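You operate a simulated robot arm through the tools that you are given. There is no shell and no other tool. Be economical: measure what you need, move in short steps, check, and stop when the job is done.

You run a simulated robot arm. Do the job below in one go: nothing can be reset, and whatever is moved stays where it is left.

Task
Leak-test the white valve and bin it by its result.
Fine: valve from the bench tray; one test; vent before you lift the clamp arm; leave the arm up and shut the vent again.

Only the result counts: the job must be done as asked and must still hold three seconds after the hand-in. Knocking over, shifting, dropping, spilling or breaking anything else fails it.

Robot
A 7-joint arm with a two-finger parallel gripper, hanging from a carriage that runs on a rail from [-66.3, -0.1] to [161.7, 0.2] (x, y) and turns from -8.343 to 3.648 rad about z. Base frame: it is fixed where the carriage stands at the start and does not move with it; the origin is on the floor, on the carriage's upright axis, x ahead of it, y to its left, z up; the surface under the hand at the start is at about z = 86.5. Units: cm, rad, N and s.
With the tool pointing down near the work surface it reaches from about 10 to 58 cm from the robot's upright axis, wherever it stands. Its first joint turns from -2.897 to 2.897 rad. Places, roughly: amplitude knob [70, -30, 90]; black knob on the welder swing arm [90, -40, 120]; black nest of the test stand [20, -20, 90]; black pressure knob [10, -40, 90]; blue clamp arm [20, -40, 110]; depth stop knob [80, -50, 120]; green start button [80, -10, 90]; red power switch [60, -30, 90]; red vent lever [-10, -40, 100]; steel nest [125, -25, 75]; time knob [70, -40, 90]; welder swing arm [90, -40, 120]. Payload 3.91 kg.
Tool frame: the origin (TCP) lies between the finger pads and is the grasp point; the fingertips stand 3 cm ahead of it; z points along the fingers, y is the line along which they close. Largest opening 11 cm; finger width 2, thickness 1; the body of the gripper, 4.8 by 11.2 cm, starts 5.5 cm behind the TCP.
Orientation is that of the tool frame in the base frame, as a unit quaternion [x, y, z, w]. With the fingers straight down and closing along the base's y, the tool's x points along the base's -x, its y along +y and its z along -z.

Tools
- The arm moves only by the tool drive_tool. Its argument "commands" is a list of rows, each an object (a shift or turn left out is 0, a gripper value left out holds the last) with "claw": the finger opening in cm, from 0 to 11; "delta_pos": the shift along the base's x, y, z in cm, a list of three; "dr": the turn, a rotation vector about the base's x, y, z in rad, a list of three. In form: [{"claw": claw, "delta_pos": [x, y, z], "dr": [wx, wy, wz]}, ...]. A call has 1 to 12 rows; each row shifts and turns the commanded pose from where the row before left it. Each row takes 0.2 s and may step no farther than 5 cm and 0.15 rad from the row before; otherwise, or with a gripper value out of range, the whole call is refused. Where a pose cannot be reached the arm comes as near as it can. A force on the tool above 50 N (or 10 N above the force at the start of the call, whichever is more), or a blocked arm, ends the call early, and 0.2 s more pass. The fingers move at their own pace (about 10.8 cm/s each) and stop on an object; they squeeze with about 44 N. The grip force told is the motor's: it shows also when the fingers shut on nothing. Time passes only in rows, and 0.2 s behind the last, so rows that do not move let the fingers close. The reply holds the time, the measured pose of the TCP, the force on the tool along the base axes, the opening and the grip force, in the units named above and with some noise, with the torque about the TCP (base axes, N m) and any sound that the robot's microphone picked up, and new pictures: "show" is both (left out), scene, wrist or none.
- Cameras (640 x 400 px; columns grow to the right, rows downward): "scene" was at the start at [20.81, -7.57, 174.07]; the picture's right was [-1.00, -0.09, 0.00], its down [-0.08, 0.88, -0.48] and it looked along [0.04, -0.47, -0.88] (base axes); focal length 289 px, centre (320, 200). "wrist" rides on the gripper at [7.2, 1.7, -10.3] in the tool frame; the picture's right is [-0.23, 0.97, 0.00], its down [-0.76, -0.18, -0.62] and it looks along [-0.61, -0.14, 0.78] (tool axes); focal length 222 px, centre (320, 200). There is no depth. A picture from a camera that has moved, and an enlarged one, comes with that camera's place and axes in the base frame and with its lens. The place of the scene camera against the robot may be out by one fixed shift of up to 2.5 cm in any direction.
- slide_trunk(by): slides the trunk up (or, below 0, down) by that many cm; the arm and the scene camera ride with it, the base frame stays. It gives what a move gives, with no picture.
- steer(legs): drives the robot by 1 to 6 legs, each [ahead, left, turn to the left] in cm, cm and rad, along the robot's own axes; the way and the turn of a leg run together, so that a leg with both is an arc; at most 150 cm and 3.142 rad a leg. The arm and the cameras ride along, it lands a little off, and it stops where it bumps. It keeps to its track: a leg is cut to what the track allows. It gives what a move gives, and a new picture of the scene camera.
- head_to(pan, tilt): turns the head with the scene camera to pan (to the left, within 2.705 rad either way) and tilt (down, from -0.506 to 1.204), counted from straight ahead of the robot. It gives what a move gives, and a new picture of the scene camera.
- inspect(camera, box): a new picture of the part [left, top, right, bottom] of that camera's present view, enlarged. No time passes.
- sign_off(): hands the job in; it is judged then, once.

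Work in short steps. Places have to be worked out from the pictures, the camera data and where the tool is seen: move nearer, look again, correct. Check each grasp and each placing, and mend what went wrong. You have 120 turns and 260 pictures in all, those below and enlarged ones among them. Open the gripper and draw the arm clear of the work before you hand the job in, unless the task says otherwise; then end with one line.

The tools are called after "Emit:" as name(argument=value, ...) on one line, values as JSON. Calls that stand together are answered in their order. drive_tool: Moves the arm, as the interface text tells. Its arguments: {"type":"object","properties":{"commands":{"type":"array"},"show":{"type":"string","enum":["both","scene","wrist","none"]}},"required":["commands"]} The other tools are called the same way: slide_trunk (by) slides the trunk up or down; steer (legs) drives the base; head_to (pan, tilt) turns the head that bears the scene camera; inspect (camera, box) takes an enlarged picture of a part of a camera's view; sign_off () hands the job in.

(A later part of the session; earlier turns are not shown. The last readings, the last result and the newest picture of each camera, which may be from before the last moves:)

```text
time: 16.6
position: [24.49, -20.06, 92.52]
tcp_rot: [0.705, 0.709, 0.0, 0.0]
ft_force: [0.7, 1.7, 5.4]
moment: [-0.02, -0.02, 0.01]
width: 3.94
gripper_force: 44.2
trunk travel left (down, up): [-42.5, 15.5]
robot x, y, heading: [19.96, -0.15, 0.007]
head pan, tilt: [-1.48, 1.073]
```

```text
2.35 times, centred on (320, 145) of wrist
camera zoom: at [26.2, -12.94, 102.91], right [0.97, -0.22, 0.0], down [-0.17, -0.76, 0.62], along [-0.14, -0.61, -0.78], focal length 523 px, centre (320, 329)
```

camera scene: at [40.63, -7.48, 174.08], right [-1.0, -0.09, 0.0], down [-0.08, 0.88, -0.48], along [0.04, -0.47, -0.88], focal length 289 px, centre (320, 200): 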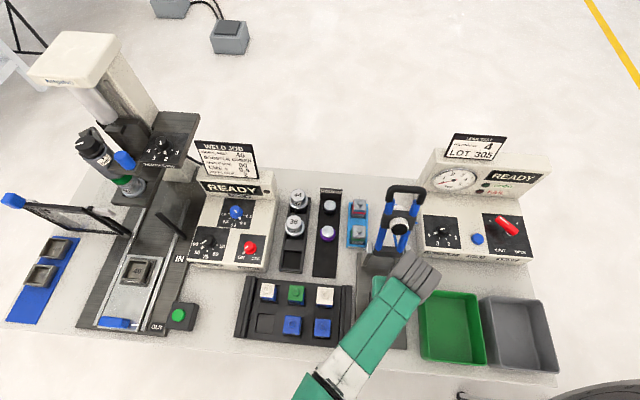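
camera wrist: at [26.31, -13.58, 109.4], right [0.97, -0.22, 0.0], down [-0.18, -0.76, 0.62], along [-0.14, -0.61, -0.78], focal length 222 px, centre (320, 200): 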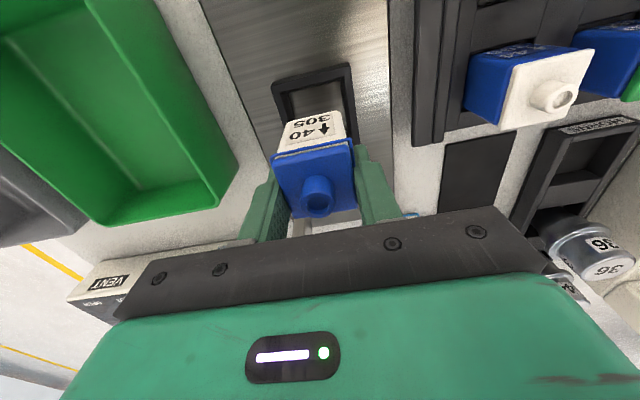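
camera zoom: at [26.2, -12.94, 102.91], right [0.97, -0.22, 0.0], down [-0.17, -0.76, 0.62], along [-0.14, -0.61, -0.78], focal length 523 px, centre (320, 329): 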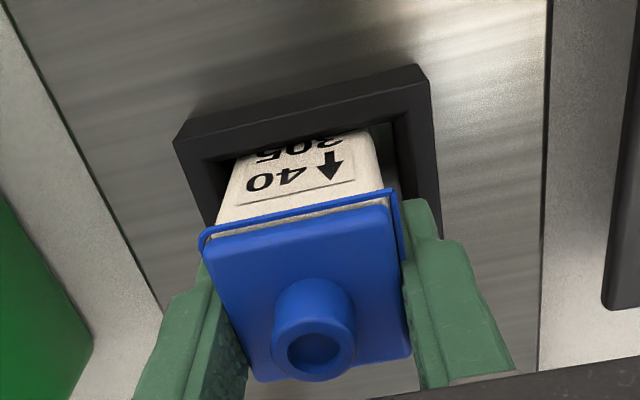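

Same release with smaller steps, retreating up and forward-right so the scene camera can see.

Emit:
drive_tool(commands=[{"claw": 6}, {"claw": 6}, {"delta_pos": [0, 0, 3]}, {"delta_pos": [0, 0, 4]}, {"delta_pos": [3, 3, 2]}, {"delta_pos": [4, 2, 2]}, {"delta_pos": [4, 0, 2]}])

Emit:
inspect(camera="wrist", box=[120, 60, 340, 240])

Emit:
inspect(camera="scene", box=[330, 130, 560, 390])

```text
time: 18.2
position: [35.28, -14.89, 105.36]
tcp_rot: [0.706, 0.708, 0.0, 0.0]
ft_force: [0.2, -0.2, -0.4]
moment: [0.03, -0.07, -0.03]
width: 6.0
gripper_force: 0.1
trunk travel left (down, up): [-42.5, 15.5]
robot x, y, heading: [19.94, -0.31, 0.001]
head pan, tilt: [-1.48, 1.073]
camera scene: at [40.62, -7.48, 174.07], right [-1.0, -0.09, 0.0], down [-0.08, 0.88, -0.48], along [0.04, -0.47, -0.88], focal length 289 px, centre (320, 200)
camera wrist: at [36.97, -7.7, 115.84], right [0.97, -0.22, 0.0], down [-0.18, -0.76, 0.62], along [-0.14, -0.61, -0.78], focal length 222 px, centre (320, 200)
```

scene: 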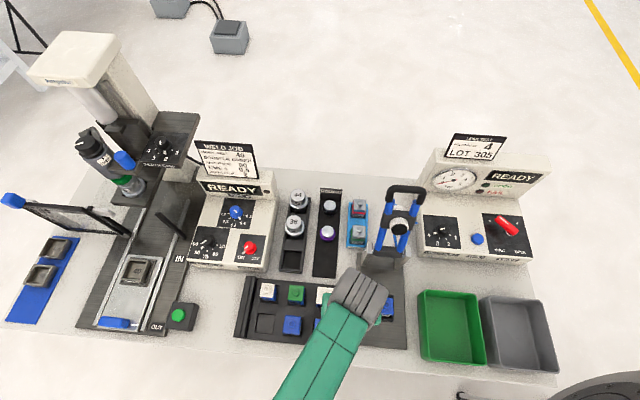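
wrist: 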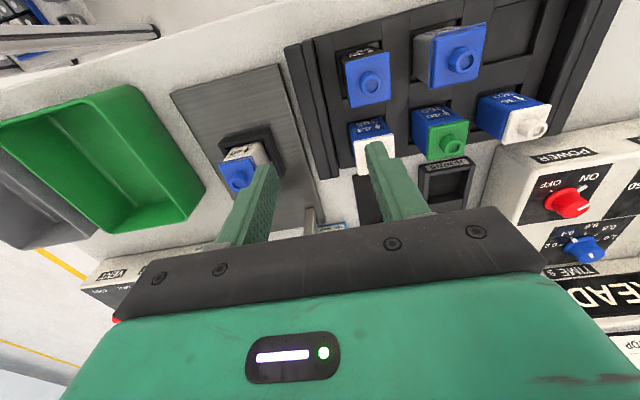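

```text
2.22 times, centred on (230, 150) of wrist
camera zoom: at [36.97, -7.7, 115.84], right [0.97, -0.22, 0.0], down [-0.18, -0.76, 0.62], along [-0.14, -0.61, -0.78], focal length 494 px, centre (520, 311)
```

zoom: 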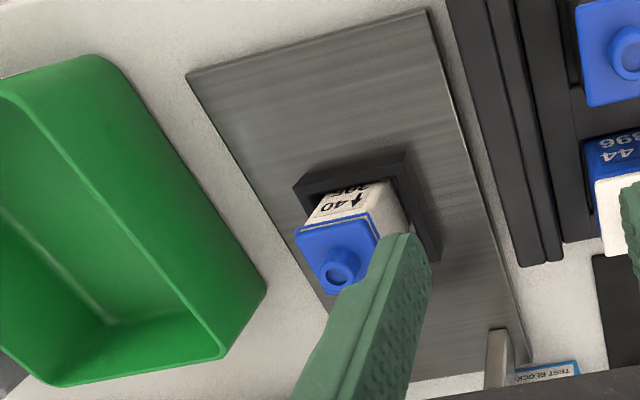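

```text
1.54 times, centred on (445, 260) of scene
camera zoom: at [40.62, -7.48, 174.07], right [-1.0, -0.09, 0.0], down [-0.08, 0.88, -0.48], along [0.04, -0.47, -0.88], focal length 444 px, centre (128, 108)
```

zoom: 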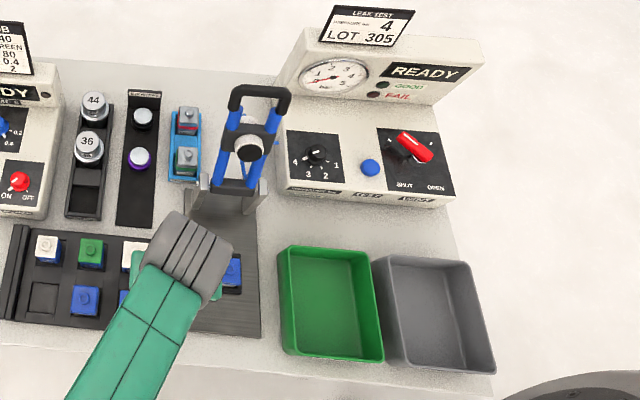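

The valve is seated in the nest. Next I need the clamp arm geometry, using parallax from the two carriage positions.

Emit:
inspect(camera="scene", box=[350, 170, 450, 260])

Emit:
inspect(camera="scene", box=[430, 130, 550, 270])

```text
4.44 times, centred on (400, 215) of scene
camera zoom: at [40.62, -7.48, 174.07], right [-1.0, -0.09, 0.0], down [-0.08, 0.88, -0.48], along [0.04, -0.47, -0.88], focal length 1283 px, centre (-36, 133)
```

zoom: 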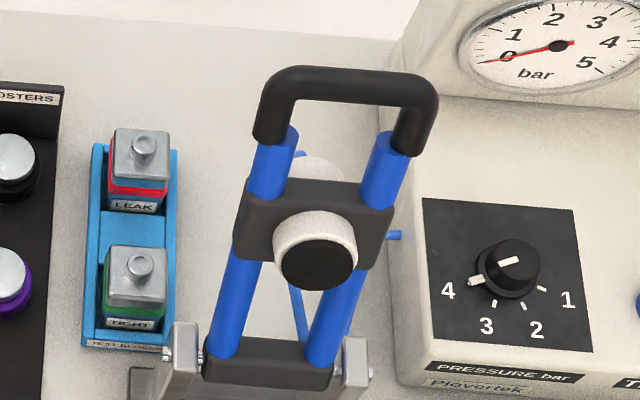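

```text
2.86 times, centred on (490, 200) of scene
camera zoom: at [40.62, -7.48, 174.07], right [-1.0, -0.09, 0.0], down [-0.08, 0.88, -0.48], along [0.04, -0.47, -0.88], focal length 825 px, centre (-166, 200)
```

zoom: 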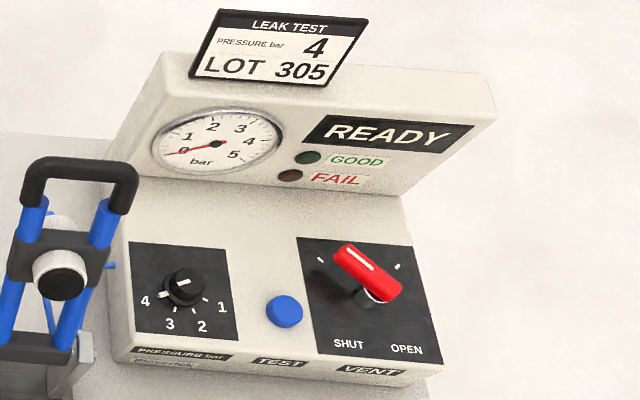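

Handle bar of the clamp estimated at about (24.4, -39.5, 120), hinge near (24.5, -33, 100). I raise the hand and turn it so the fingers close along y to cage the handle bar.

Emit:
drive_tool(commands=[{"delta_pos": [0, 0, 4], "dr": [0, 0, 0.145]}, {"delta_pos": [0, 0, 4], "dr": [0, 0, 0.145]}, {"delta_pos": [0, 0, 4], "dr": [0, 0, 0.145]}, {"delta_pos": [0, 0, 4], "dr": [0, 0, 0.145]}, {"delta_pos": [0, 0, 4], "dr": [0, 0, 0.145]}, {"delta_pos": [0, 0, 4.5], "dr": [0, 0, 0.145]}, {"delta_pos": [-3, -3, 1], "dr": [0, 0, 0.145]}, {"delta_pos": [-3, -3, 0], "dr": [0, 0, 0.145]}, {"delta_pos": [-3, -3, 0], "dr": [0, 0, 0.145]}, {"delta_pos": [-3, -3, 0], "dr": [0, 0, 0.145]}, {"delta_pos": [-3, -4, 0], "dr": [0, 0, 0.12]}])

Emit:
inspect(camera="wrist", box=[160, 40, 400, 230])

```text
time: 20.6
position: [24.38, -34.61, 129.14]
tcp_rot: [-0.003, 1.0, 0.0, 0.0]
ft_force: [0.0, 1.1, -0.1]
moment: [-0.04, 0.02, 0.03]
width: 6.02
gripper_force: 0.1
out of reach, approached as far as the arm can: row 3, 4, 5, 6
trunk travel left (down, up): [-42.5, 15.5]
robot x, y, heading: [19.64, 0.39, 0.001]
head pan, tilt: [-1.48, 1.073]
camera scene: at [40.64, -7.45, 174.07], right [-1.0, -0.09, 0.0], down [-0.08, 0.88, -0.48], along [0.05, -0.47, -0.88], focal length 289 px, centre (320, 200)
camera wrist: at [17.08, -32.94, 139.61], right [0.22, 0.98, 0.0], down [0.76, -0.17, 0.62], along [0.61, -0.14, -0.78], focal length 222 px, centre (320, 200)
```

scene: 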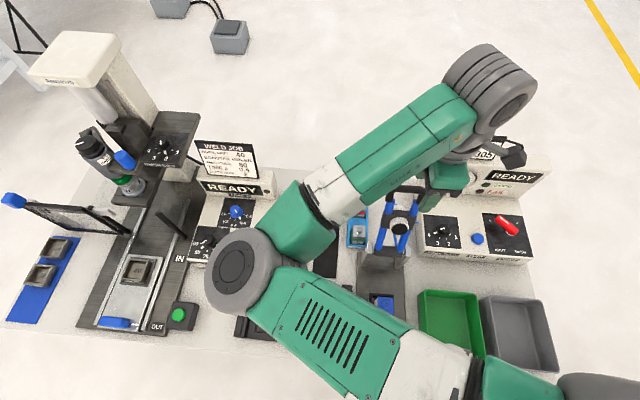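
wrist: 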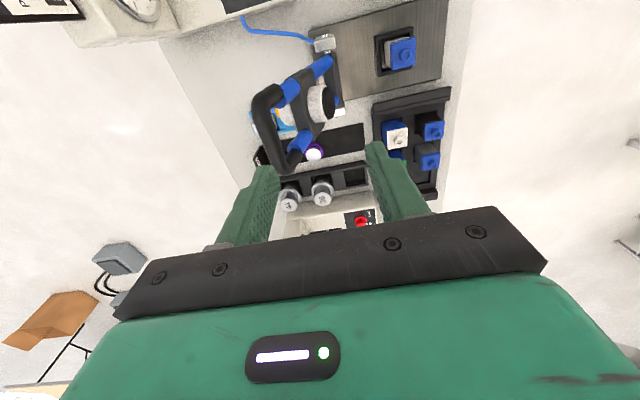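

```text
2.11 times, centred on (280, 135) of wrist
camera zoom: at [17.08, -32.94, 139.61], right [0.22, 0.98, 0.0], down [0.76, -0.17, 0.62], along [0.61, -0.14, -0.78], focal length 468 px, centre (404, 337)
```

zoom: 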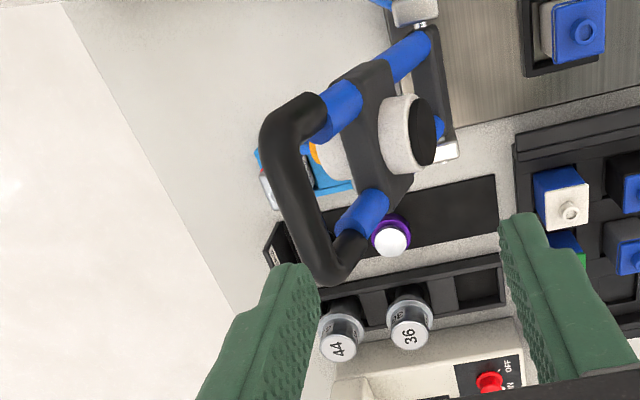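

The bar lies about 5 cm further back (-y ≈ -39.4). I move over it and descend to straddle it.

Emit:
drive_tool(commands=[{"claw": 7, "delta_pos": [-0.2, -4.7, 0]}, {"delta_pos": [0, 0, -3]}, {"delta_pos": [0, 0, -2]}])

Emit:
inspect(camera="wrist", box=[160, 40, 440, 240])

```text
time: 21.4
position: [23.96, -39.21, 124.14]
tcp_rot: [-0.002, 1.0, 0.0, 0.0]
ft_force: [-0.3, 0.5, -0.1]
moment: [0.05, 0.01, -0.04]
width: 7.02
gripper_force: 0.1
trunk travel left (down, up): [-42.5, 15.5]
robot x, y, heading: [19.63, -0.02, 0.004]
head pan, tilt: [-1.48, 1.073]
camera scene: at [40.63, -7.49, 174.08], right [-1.0, -0.09, 0.0], down [-0.08, 0.88, -0.48], along [0.04, -0.47, -0.88], focal length 289 px, centre (320, 200)
camera wrist: at [16.76, -37.71, 134.56], right [0.22, 0.97, 0.0], down [0.76, -0.17, 0.62], along [0.61, -0.14, -0.78], focal length 222 px, centre (320, 200)
```

scene: 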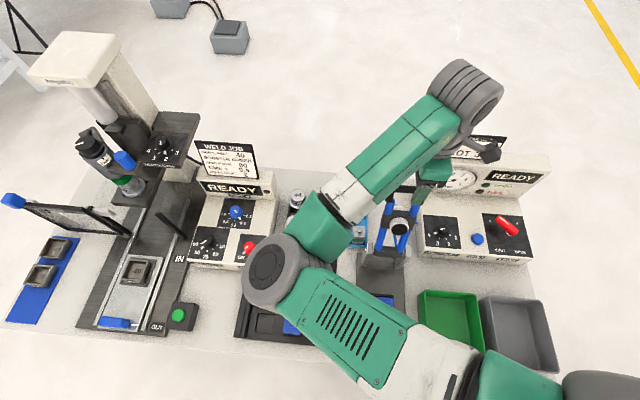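
wrist: 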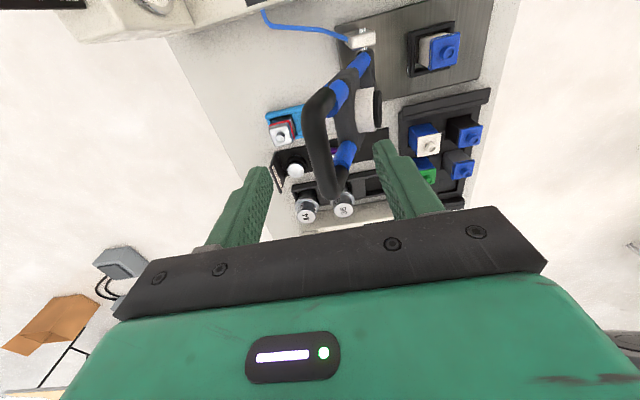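

```text
2.00 times, centred on (300, 140) of wrist
camera zoom: at [16.76, -37.71, 134.56], right [0.22, 0.97, 0.0], down [0.76, -0.17, 0.62], along [0.61, -0.14, -0.78], focal length 444 px, centre (360, 320)
```

zoom: 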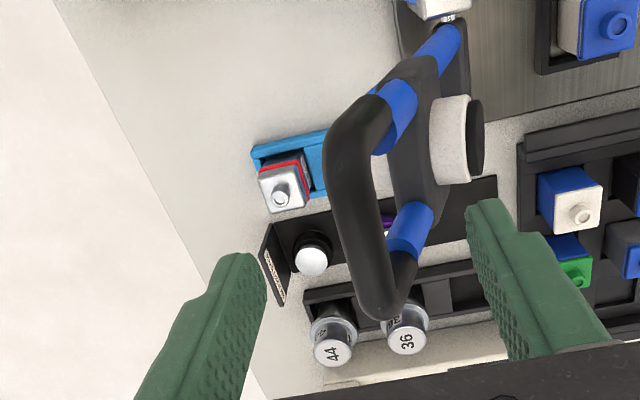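

The bar sits at about y -39.25, z 121, centred between the fingers. I descend 3 cm and close on it.

Emit:
drive_tool(commands=[{"delta_pos": [0.3, 0, -1.5]}, {"delta_pos": [0, 0, -1.5]}, {"claw": 1}, {"claw": 1}, {"claw": 1}])

```text
time: 22.6
position: [24.42, -39.33, 121.13]
tcp_rot: [-0.003, 1.0, -0.001, 0.0]
ft_force: [0.3, -1.1, -1.1]
moment: [-0.03, 0.11, -0.51]
width: 1.65
gripper_force: 44.7
trunk travel left (down, up): [-42.5, 15.5]
robot x, y, heading: [20.17, 0.21, 0.004]
head pan, tilt: [-1.48, 1.073]
camera scene: at [40.64, -7.49, 174.07], right [-1.0, -0.09, 0.0], down [-0.08, 0.88, -0.48], along [0.05, -0.47, -0.88], focal length 289 px, centre (320, 200)
camera wrist: at [17.17, -37.71, 131.54], right [0.22, 0.97, 0.0], down [0.76, -0.18, 0.62], along [0.61, -0.14, -0.78], focal length 222 px, centre (320, 200)
```

scene: 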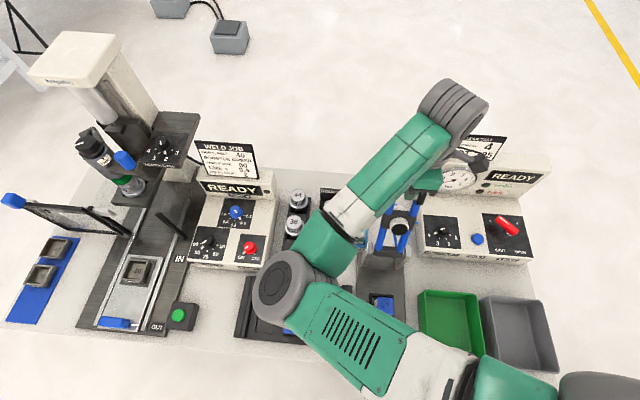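
wrist: 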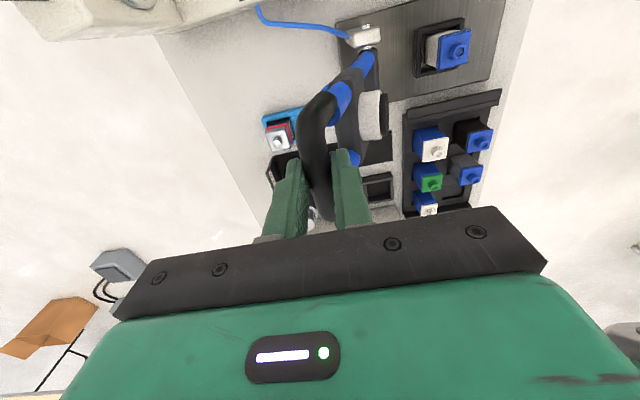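

The bar is gripped (1.65 cm). I swing it along the estimated arc for three small steps and check the forces.

Emit:
drive_tool(commands=[{"delta_pos": [0, 1.5, 0.4]}, {"delta_pos": [0, 1.62, 0.33]}, {"delta_pos": [0, 1.7, 0.2]}, {"delta_pos": [0, 1.68, 0.07]}], show="wrist")

```text
time: 23.6
position: [24.33, -32.82, 122.1]
tcp_rot: [-0.002, 1.0, 0.001, 0.001]
ft_force: [-3.0, -2.3, 3.5]
moment: [-0.16, 0.11, -0.05]
width: 1.66
gripper_force: 45.3
trunk travel left (down, up): [-42.5, 15.5]
robot x, y, heading: [19.77, 0.06, 0.001]
head pan, tilt: [-1.48, 1.073]
camera wrist: at [17.17, -31.25, 132.51], right [0.22, 0.97, 0.0], down [0.76, -0.17, 0.62], along [0.61, -0.14, -0.78], focal length 222 px, centre (320, 200)
```

wrist: 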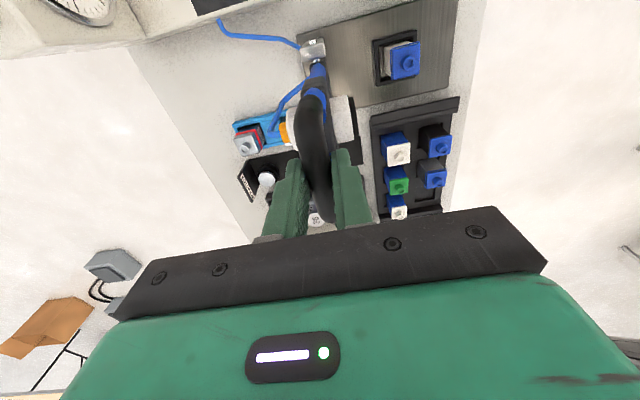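

Forces are only a few newtons, so the arc estimate is good. I continue to about 45°.

Emit:
drive_tool(commands=[{"delta_pos": [0, 3.38, -0.27]}, {"delta_pos": [0, 3.29, -0.79]}, {"delta_pos": [0, 3.14, -1.29]}, {"delta_pos": [0, 2.89, -1.78]}, {"delta_pos": [0, 2.57, -2.2]}], show="wrist")

```text
time: 24.7
position: [25.16, -22.62, 115.93]
tcp_rot: [0.0, 1.0, 0.001, -0.002]
ft_force: [-3.5, 13.0, 23.5]
moment: [-0.21, 0.0, 0.56]
width: 1.67
gripper_force: 45.1
out of reach, approached as far as the arm can: row 3, 4, 5
trunk travel left (down, up): [-42.5, 15.5]
robot x, y, heading: [19.88, -0.02, 0.001]
head pan, tilt: [-1.48, 1.073]
stopped in row 5: the force on the tool passed its limit at 83 N (the readings are from after the stop); the commanded pose is now the measured one
camera wrist: at [17.86, -20.97, 126.44], right [0.23, 0.97, 0.0], down [0.76, -0.18, 0.62], along [0.6, -0.14, -0.78], focal length 222 px, centre (320, 200)
```

wrist: 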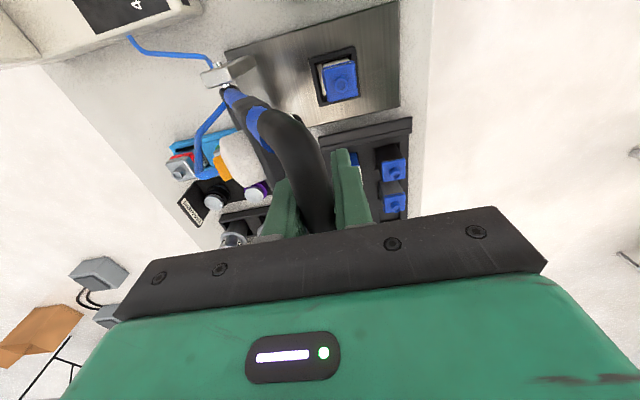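

The arm is too close to its own axis here (out of reach). I swing the clamp back up to its rest so I can reposition the carriage.

Emit:
drive_tool(commands=[{"delta_pos": [-0.3, -1.2, 1.2]}, {"delta_pos": [-0.3, -2, 1.6]}, {"delta_pos": [-0.2, -3.4, 2.0]}, {"delta_pos": [0, -3.4, 1.0]}, {"delta_pos": [0, -3.4, 0]}, {"delta_pos": [0, -3.0, -0.6]}], show="wrist")

```text
time: 26.1
position: [24.48, -39.09, 121.32]
tcp_rot: [0.001, 1.0, 0.0, -0.001]
ft_force: [-0.4, 1.0, -10.7]
moment: [0.06, 0.02, -0.47]
width: 1.7
gripper_force: 26.4
trunk travel left (down, up): [-42.5, 15.5]
robot x, y, heading: [19.75, -0.05, 0.003]
head pan, tilt: [-1.48, 1.073]
camera wrist: at [17.15, -37.56, 131.78], right [0.23, 0.97, 0.0], down [0.76, -0.18, 0.62], along [0.6, -0.14, -0.78], focal length 222 px, centre (320, 200)
```

wrist: 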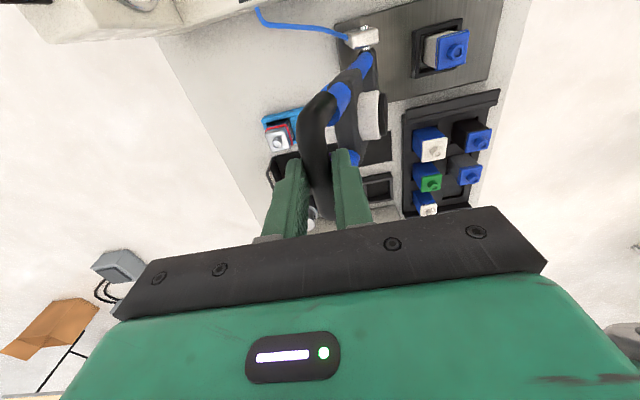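

I open, rise well clear, and drive the carriage back so the clamp arc lies at comfortable radius.

Emit:
drive_tool(commands=[{"claw": 6}, {"claw": 6}, {"delta_pos": [0, 0, 4]}, {"delta_pos": [0, 0, 4]}, {"delta_pos": [0, 2, 3]}], show="none")

Emit:
steer(legs=[[-23, 0, 0]])

```text
time: 27.3
position: [24.11, -37.25, 132.22]
tcp_rot: [-0.001, 1.0, 0.001, 0.0]
ft_force: [0.3, -0.3, -0.4]
moment: [0.01, -0.01, -0.01]
width: 5.99
gripper_force: 0.0
trunk travel left (down, up): [-42.5, 15.5]
robot x, y, heading: [20.0, 0.01, 0.004]
head pan, tilt: [-1.48, 1.073]
```

```text
time: 29.0
position: [1.28, -37.24, 132.14]
tcp_rot: [-0.003, 1.0, 0.001, -0.001]
ft_force: [-0.2, -0.7, 0.1]
moment: [0.04, -0.01, 0.01]
width: 5.99
gripper_force: 0.1
trunk travel left (down, up): [-42.5, 15.5]
robot x, y, heading: [-3.54, 0.24, 0.004]
head pan, tilt: [-1.48, 1.073]
camera scene: at [17.55, -7.42, 174.07], right [-1.0, -0.1, 0.0], down [-0.09, 0.87, -0.48], along [0.05, -0.47, -0.88], focal length 289 px, centre (320, 200)
```

scene: 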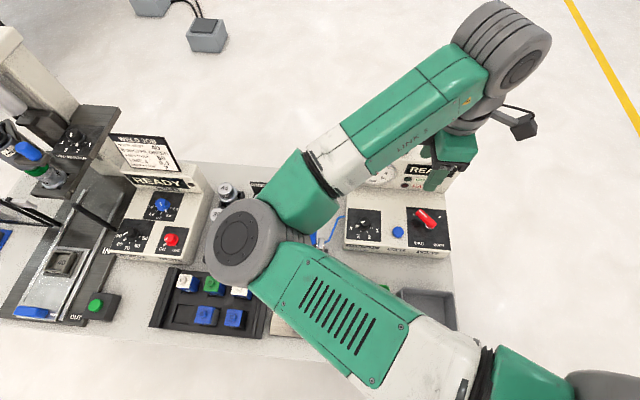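

Since the hand is now near the panel, I check the knob and lever through the wrist camera.

Emit:
inspect(camera="wrist", box=[140, 0, 440, 200])

Emit:
inspect(camera="scene", box=[340, 190, 460, 270])

```text
2.00 times, centred on (290, 100) of wrist
camera zoom: at [-6.05, -35.68, 142.61], right [0.22, 0.97, 0.0], down [0.76, -0.18, 0.62], along [0.61, -0.14, -0.78], focal length 444 px, centre (380, 400)
```

zoom: 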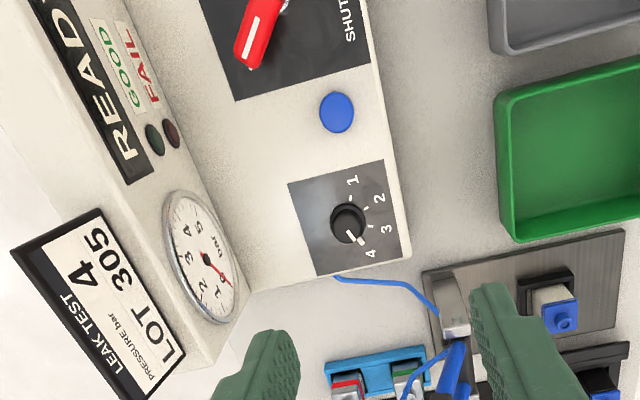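

```text
5.00 times, centred on (400, 230) of scene
camera zoom: at [17.55, -7.42, 174.07], right [-1.0, -0.1, 0.0], down [-0.09, 0.87, -0.48], along [0.05, -0.47, -0.88], focal length 1443 px, centre (-80, 50)
```

zoom: 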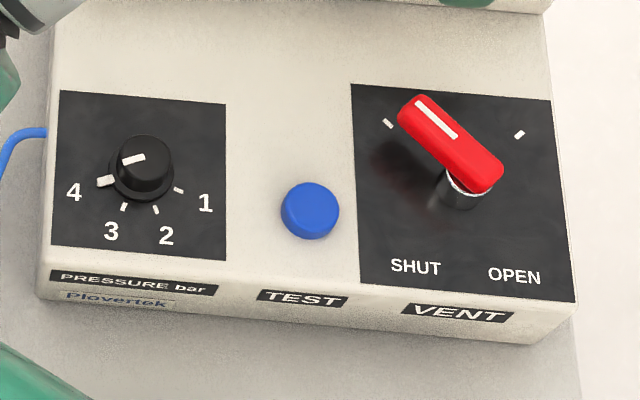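

Emit:
inspect(camera="wrist", box=[285, 75, 345, 140])

Emit:
inspect(camera="scene", box=[345, 205, 390, 245])

```text
6.15 times, centred on (315, 108) of wrist
camera zoom: at [-6.05, -35.68, 142.61], right [0.22, 0.97, 0.0], down [0.76, -0.18, 0.62], along [0.61, -0.14, -0.78], focal length 1367 px, centre (351, 769)
```

zoom: 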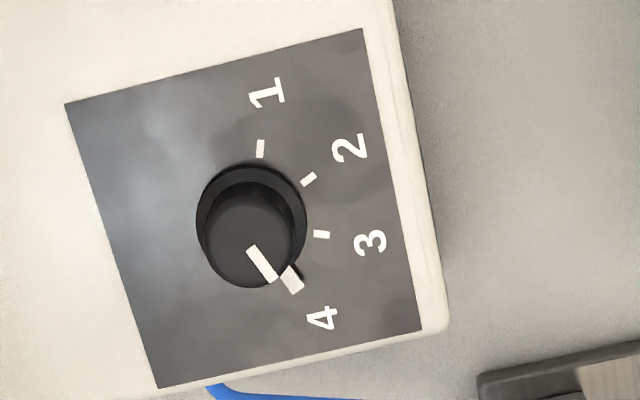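

```text
10.00 times, centred on (368, 225) of scene
camera zoom: at [17.55, -7.42, 174.07], right [-1.0, -0.1, 0.0], down [-0.09, 0.87, -0.48], along [0.05, -0.47, -0.88], focal length 2887 px, centre (-155, -50)
```

zoom: 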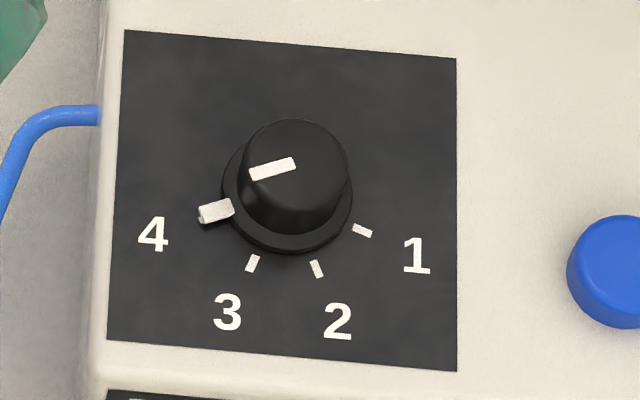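

The pressure pointer is already at 4, and the vent is SHUT. I go back over the clamp handle.

Emit:
drive_tool(commands=[{"delta_pos": [4.6, -0.4, 0]}, {"delta_pos": [4.6, -0.4, 0]}, {"delta_pos": [4.6, -0.4, 0]}, {"delta_pos": [4.6, -0.4, 0]}, {"delta_pos": [4.6, -0.4, 0]}, {"delta_pos": [0, 0, -4]}, {"delta_pos": [0, 0, -3]}])

Emit:
inspect(camera="wrist", box=[160, 40, 440, 240])

```text
time: 30.6
position: [24.46, -39.41, 125.54]
tcp_rot: [-0.002, 1.0, 0.001, -0.001]
ft_force: [0.1, 0.4, 0.5]
moment: [0.01, 0.0, 0.02]
width: 6.01
gripper_force: 0.1
trunk travel left (down, up): [-42.5, 15.5]
robot x, y, heading: [-3.45, 0.16, 0.008]
head pan, tilt: [-1.48, 1.073]
camera scene: at [17.55, -7.42, 174.08], right [-1.0, -0.1, 0.0], down [-0.09, 0.87, -0.48], along [0.05, -0.47, -0.88], focal length 289 px, centre (320, 200)
camera wrist: at [17.15, -37.8, 135.95], right [0.22, 0.97, 0.0], down [0.76, -0.18, 0.62], along [0.61, -0.14, -0.78], focal length 222 px, centre (320, 200)
```

scene: 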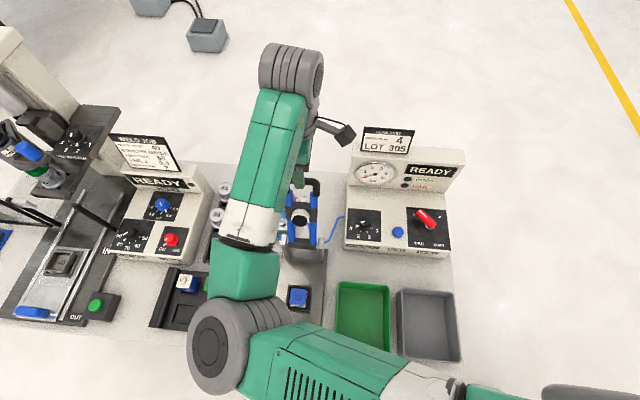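
wrist: 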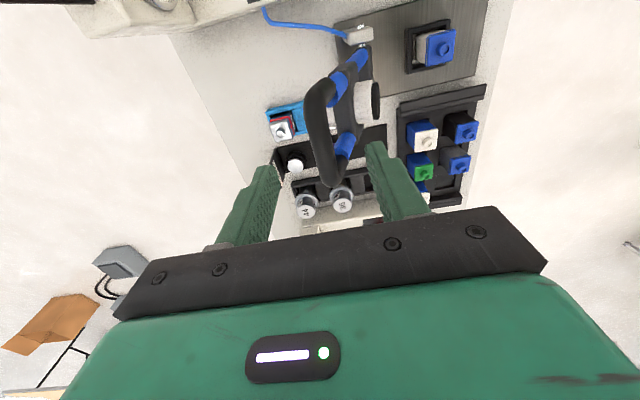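

```text
2.00 times, centred on (300, 140) of wrist
camera zoom: at [17.15, -37.8, 135.95], right [0.22, 0.97, 0.0], down [0.76, -0.18, 0.62], along [0.61, -0.14, -0.78], focal length 444 px, centre (360, 320)
```

zoom: 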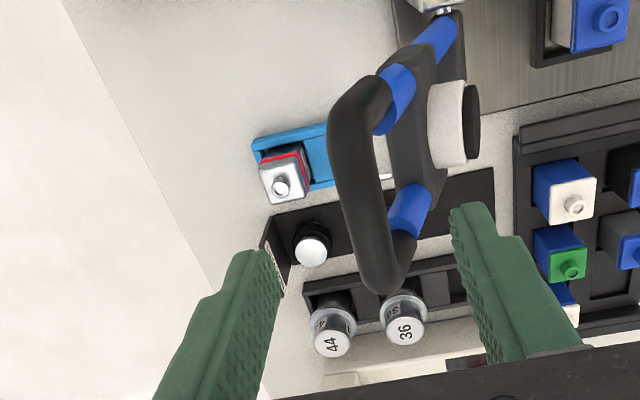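

Same alignment as before. I descend, grip, and swing the first part of the arc.

Emit:
drive_tool(commands=[{"delta_pos": [0, 0, -2.2]}, {"delta_pos": [0, 0, -2.2]}, {"claw": 1}, {"claw": 1}, {"claw": 1}, {"delta_pos": [0, 1.5, 0.4]}, {"delta_pos": [0, 1.62, 0.33]}, {"delta_pos": [0, 3.38, 0.27]}, {"delta_pos": [0, 3.38, -0.27]}, {"delta_pos": [0, 3.29, -0.79]}], show="scene")

```text
time: 32.8
position: [24.35, -26.0, 120.72]
tcp_rot: [-0.003, 1.0, 0.003, -0.002]
ft_force: [-9.7, 5.0, 8.6]
moment: [0.23, 0.3, 0.24]
width: 1.66
gripper_force: 45.0
trunk travel left (down, up): [-42.5, 15.5]
robot x, y, heading: [-3.22, -0.05, 0.005]
head pan, tilt: [-1.48, 1.073]
camera scene: at [17.5, -7.41, 174.03], right [-1.0, -0.1, 0.0], down [-0.09, 0.87, -0.48], along [0.05, -0.47, -0.88], focal length 289 px, centre (320, 200)
```

scene: 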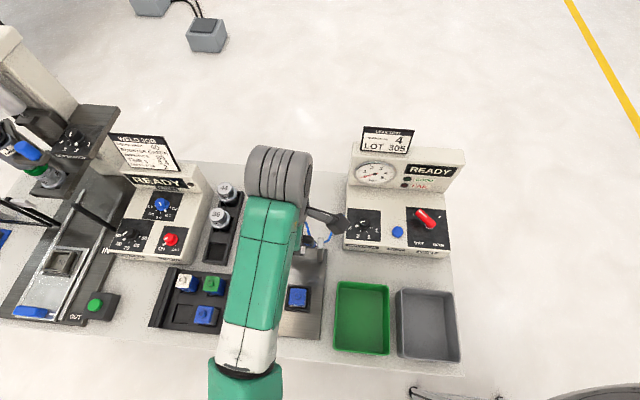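

No reach problem now; forces are moderate. I continue the arc.

Emit:
drive_tool(commands=[{"delta_pos": [0, 3.14, -1.29]}, {"delta_pos": [0, 2.89, -1.78]}, {"delta_pos": [0, 2.57, -2.2]}, {"delta_pos": [0, 2.2, -2.57]}], show="wrist")

```text
time: 33.8
position: [24.31, -14.95, 112.96]
tcp_rot: [-0.003, 1.0, 0.001, 0.001]
ft_force: [1.8, -3.9, -2.7]
moment: [-0.09, 0.41, 1.07]
width: 1.68
gripper_force: 45.6
trunk travel left (down, up): [-42.5, 15.5]
robot x, y, heading: [-3.25, -0.03, 0.007]
head pan, tilt: [-1.48, 1.073]
camera wrist: at [17.05, -13.45, 123.32], right [0.22, 0.98, 0.0], down [0.76, -0.17, 0.62], along [0.61, -0.14, -0.78], focal length 222 px, centre (320, 200)
```

wrist: 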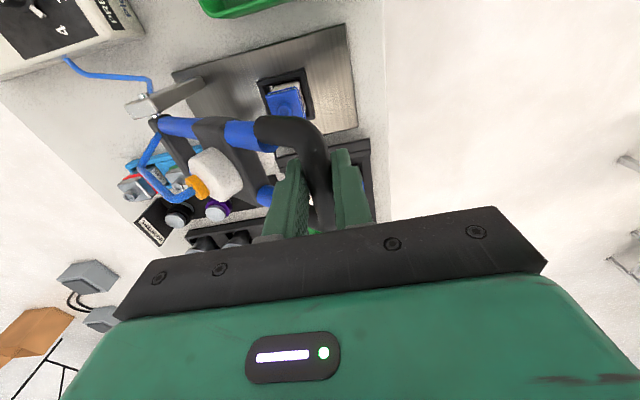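

Going well; two more steps toward horizontal.

Emit:
drive_tool(commands=[{"delta_pos": [0, 1.78, -2.9]}, {"delta_pos": [0, 1.29, -3.13]}], show="wrist")

Emit:
inspect(camera="wrist", box=[120, 30, 360, 220])

```text
time: 34.4
position: [24.32, -11.65, 106.73]
tcp_rot: [-0.003, 1.0, 0.004, -0.002]
ft_force: [-2.9, 15.0, 6.7]
moment: [-0.13, 0.82, 1.05]
width: 1.7
gripper_force: 45.4
trunk travel left (down, up): [-42.5, 15.5]
robot x, y, heading: [-3.21, -0.02, 0.002]
head pan, tilt: [-1.48, 1.073]
camera wrist: at [17.07, -10.22, 117.17], right [0.22, 0.98, 0.01], down [0.76, -0.18, 0.62], along [0.61, -0.13, -0.78], focal length 222 px, centre (320, 200)
```

wrist: 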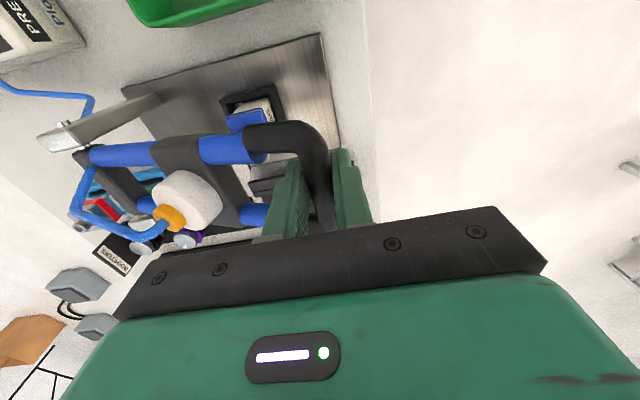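

```text
2.11 times, centred on (240, 125) of wrist
camera zoom: at [17.07, -10.22, 117.17], right [0.22, 0.98, 0.01], down [0.76, -0.18, 0.62], along [0.61, -0.13, -0.78], focal length 468 px, centre (488, 358)
```

zoom: 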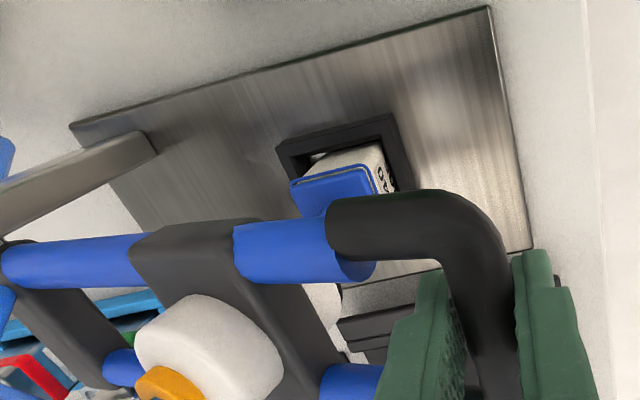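

The tool is pushed slightly in +y, so I bias a bit outward and continue in smaller steps.

Emit:
drive_tool(commands=[{"delta_pos": [0, 0.7, -1.65]}, {"delta_pos": [0, 0.4, -1.65]}, {"delta_pos": [0, 0.2, -1.2]}], show="wrist")

Emit:
inspect(camera="wrist", box=[100, 30, 360, 230])

```text
time: 35.2
position: [24.37, -10.72, 102.33]
tcp_rot: [-0.003, 1.0, 0.002, 0.0]
ft_force: [1.3, 13.5, 2.2]
moment: [-0.16, 0.69, 0.96]
width: 1.72
gripper_force: 45.2
trunk travel left (down, up): [-42.5, 15.5]
robot x, y, heading: [-3.52, 0.04, 0.009]
head pan, tilt: [-1.48, 1.073]
camera wrist: at [17.05, -9.11, 112.89], right [0.22, 0.98, 0.0], down [0.76, -0.18, 0.62], along [0.61, -0.13, -0.78], focal length 222 px, centre (320, 200)
```

wrist: 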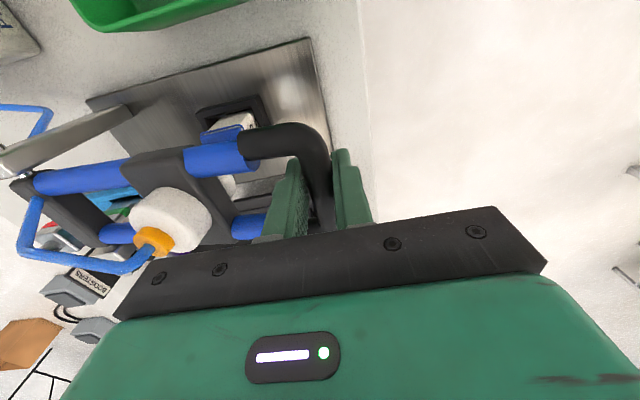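

```text
2.00 times, centred on (230, 130) of wrist
camera zoom: at [17.05, -9.11, 112.89], right [0.22, 0.98, 0.0], down [0.76, -0.18, 0.62], along [0.61, -0.13, -0.78], focal length 444 px, centre (500, 340)
```

zoom: 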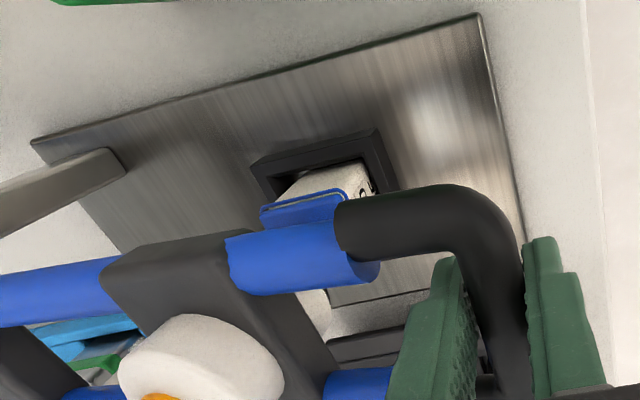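

Still free. I keep lowering in small increments until contact.

Emit:
drive_tool(commands=[{"delta_pos": [0, 0.25, -0.8]}, {"delta_pos": [0, 0.1, -0.8]}, {"delta_pos": [0, 0, -0.6]}, {"delta_pos": [0, 0, -0.5]}], show="wrist")

Emit:
inspect(camera="wrist", box=[60, 30, 360, 230])

```text
time: 36.2
position: [24.22, -10.21, 99.71]
tcp_rot: [-0.002, 1.0, 0.001, 0.0]
ft_force: [5.7, 5.5, -1.3]
moment: [-0.19, 0.83, 0.9]
width: 1.73
gripper_force: 45.1
trunk travel left (down, up): [-42.5, 15.5]
robot x, y, heading: [-3.27, 0.17, 0.011]
head pan, tilt: [-1.48, 1.073]
camera wrist: at [17.04, -8.81, 110.06], right [0.22, 0.98, 0.0], down [0.76, -0.18, 0.62], along [0.61, -0.14, -0.78], focal length 222 px, centre (320, 200)
```

wrist: 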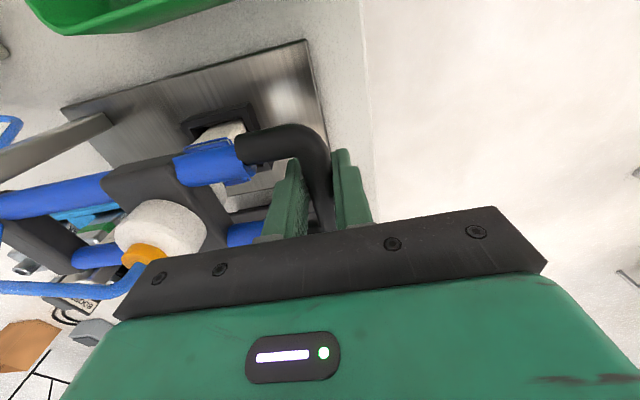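

```text
2.00 times, centred on (210, 130) of wrist
camera zoom: at [17.04, -8.81, 110.06], right [0.22, 0.98, 0.0], down [0.76, -0.18, 0.62], along [0.61, -0.14, -0.78], focal length 444 px, centre (540, 340)
```

zoom: 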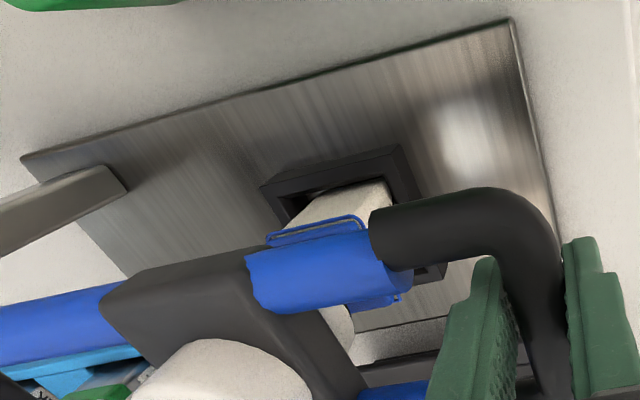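

Emit:
drive_tool(commands=[{"delta_pos": [0, 0, -0.5]}, {"delta_pos": [0, -0.05, -0.5]}, {"delta_pos": [0, -0.05, -0.5]}, {"delta_pos": [0, -0.1, -0.5]}], show="wrist")

Emit:
inspect(camera="wrist", box=[40, 30, 360, 230])

```text
time: 37.2
position: [24.18, -10.48, 97.61]
tcp_rot: [-0.002, 1.0, 0.003, -0.001]
ft_force: [1.9, 15.3, 5.2]
moment: [-0.01, -0.05, 0.13]
width: 1.82
gripper_force: 8.0
trunk travel left (down, up): [-42.5, 15.5]
robot x, y, heading: [-2.96, -0.19, 0.008]
head pan, tilt: [-1.48, 1.073]
camera wrist: at [16.98, -8.87, 108.11], right [0.22, 0.97, 0.01], down [0.76, -0.18, 0.62], along [0.61, -0.13, -0.78], focal length 222 px, centre (320, 200)
```

wrist: 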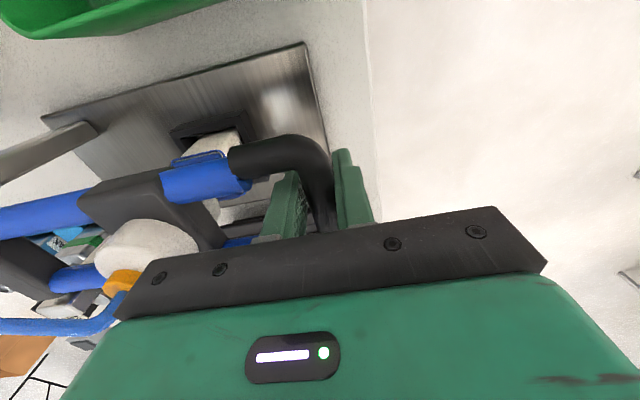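

```text
2.00 times, centred on (200, 130) of wrist
camera zoom: at [16.98, -8.87, 108.11], right [0.22, 0.97, 0.01], down [0.76, -0.18, 0.62], along [0.61, -0.13, -0.78], focal length 444 px, centre (560, 340)
```

zoom: 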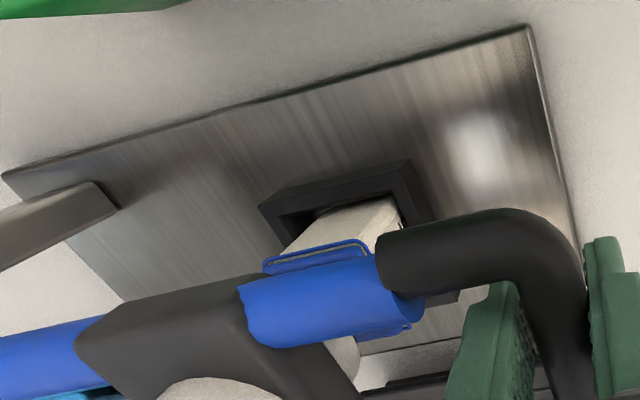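

Emit:
drive_tool(commands=[{"delta_pos": [0, 0.1, -0.4]}, {"delta_pos": [0, 0, -0.4]}], show="none")

Emit:
inspect(camera="wrist", box=[40, 30, 360, 230])

Emit:
inspect(camera="scene", box=[260, 110, 480, 360])

```text
time: 37.8
position: [24.14, -10.44, 97.02]
tcp_rot: [-0.002, 1.0, 0.002, -0.001]
ft_force: [-0.3, 16.2, 6.7]
moment: [-0.19, -0.01, 0.15]
width: 1.81
gripper_force: 7.9
trunk travel left (down, up): [-42.5, 15.5]
robot x, y, heading: [-3.64, 0.16, 0.007]
head pan, tilt: [-1.48, 1.073]
```

```text
2.00 times, centred on (200, 130) of wrist
camera zoom: at [16.92, -8.85, 107.45], right [0.22, 0.97, 0.0], down [0.76, -0.18, 0.62], along [0.61, -0.13, -0.78], focal length 444 px, centre (560, 340)
```

zoom: 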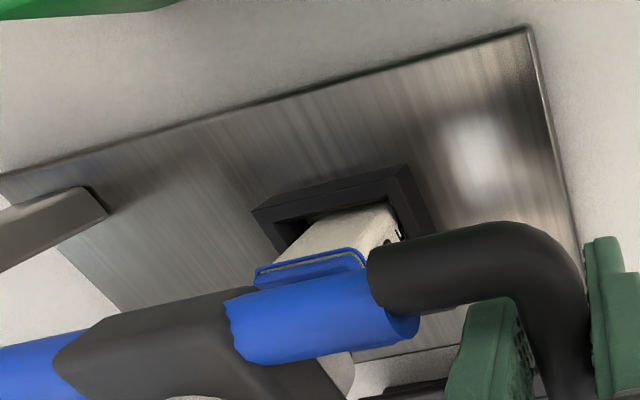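

```text
1.60 times, centred on (370, 235) of scene
camera zoom: at [17.56, -7.3, 174.06], right [-1.0, -0.1, 0.0], down [-0.09, 0.88, -0.47], along [0.05, -0.47, -0.88], focal length 462 px, centre (240, 144)
```

zoom: 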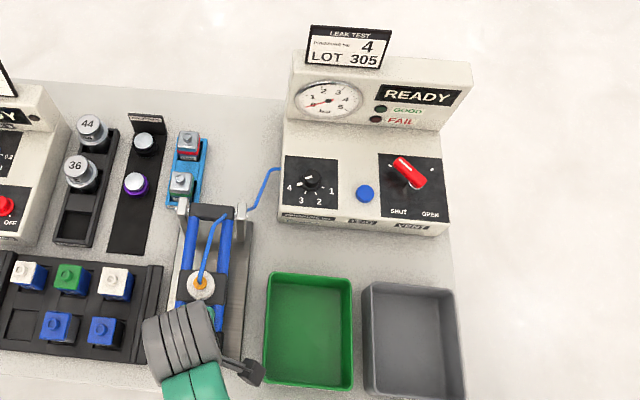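

The bar appears to have stopped and slid a little in the fingers, which suggests the clamp has closed. I release gently and rise to see.

Emit:
drive_tool(commands=[{"claw": 4}, {"claw": 5}, {"delta_pos": [0, 0, 4]}, {"delta_pos": [0, 0, 4]}, {"delta_pos": [0, 0, 4]}])

Emit:
inspect(camera="wrist", box=[80, 20, 400, 220])

```text
time: 39.0
position: [24.0, -10.86, 108.82]
tcp_rot: [-0.002, 1.0, 0.001, -0.001]
ft_force: [0.2, 0.0, -0.2]
moment: [-0.03, -0.02, -0.03]
width: 4.99
gripper_force: 0.1
trunk travel left (down, up): [-42.5, 15.5]
robot x, y, heading: [-3.25, -0.07, 0.012]
head pan, tilt: [-1.48, 1.073]
camera scene: at [17.55, -7.41, 174.07], right [-1.0, -0.1, 0.0], down [-0.09, 0.87, -0.48], along [0.05, -0.47, -0.88], focal length 289 px, centre (320, 200)
camera wrist: at [16.82, -9.42, 119.31], right [0.22, 0.97, 0.0], down [0.76, -0.18, 0.62], along [0.61, -0.14, -0.78], focal length 222 px, centre (320, 200)
```

scene: 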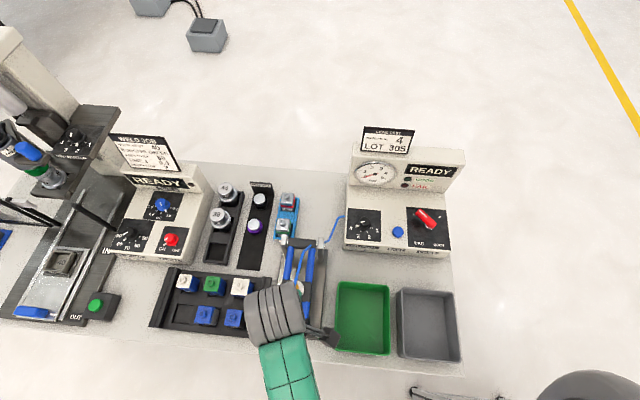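
wrist: 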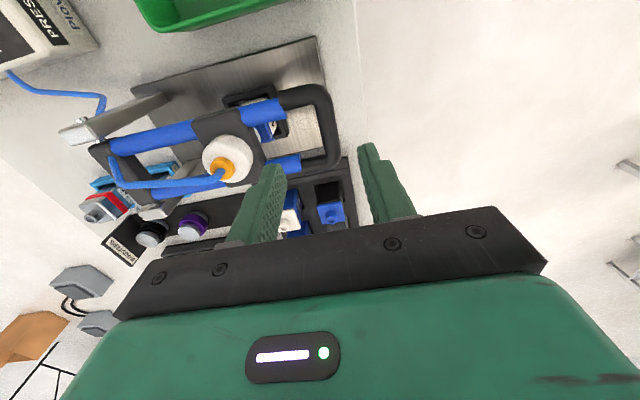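

```text
2.00 times, centred on (240, 120) of wrist
camera zoom: at [16.82, -9.42, 119.31], right [0.22, 0.97, 0.0], down [0.76, -0.18, 0.62], along [0.61, -0.14, -0.78], focal length 444 px, centre (480, 360)
```

zoom: 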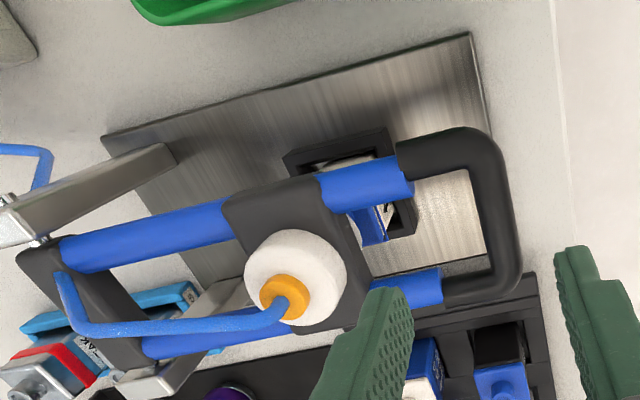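

The clamp is down, with the bar at z≈97. I press lightly on the bar with closed fingertips to make sure it is fully closed.

Emit:
drive_tool(commands=[{"claw": 0, "delta_pos": [0, 0.3, -2]}, {"delta_pos": [0, 0, -2]}, {"delta_pos": [0, 0, -2.5]}, {"delta_pos": [0, 0, -0.7]}, {"delta_pos": [0, 0, -0.5]}], show="none")

```text
time: 40.0
position: [24.19, -10.5, 102.27]
tcp_rot: [-0.002, 1.0, -0.001, 0.0]
ft_force: [-7.9, 6.4, 33.1]
moment: [0.25, 0.25, 0.0]
width: 0.01
gripper_force: 37.6
trunk travel left (down, up): [-42.5, 15.5]
robot x, y, heading: [-3.18, -0.26, 0.013]
head pan, tilt: [-1.48, 1.073]
stopped in row 5: the force on the tool passed its limit at 66 N (the readings are from after the stop); the commanded pose is now the measured one
```

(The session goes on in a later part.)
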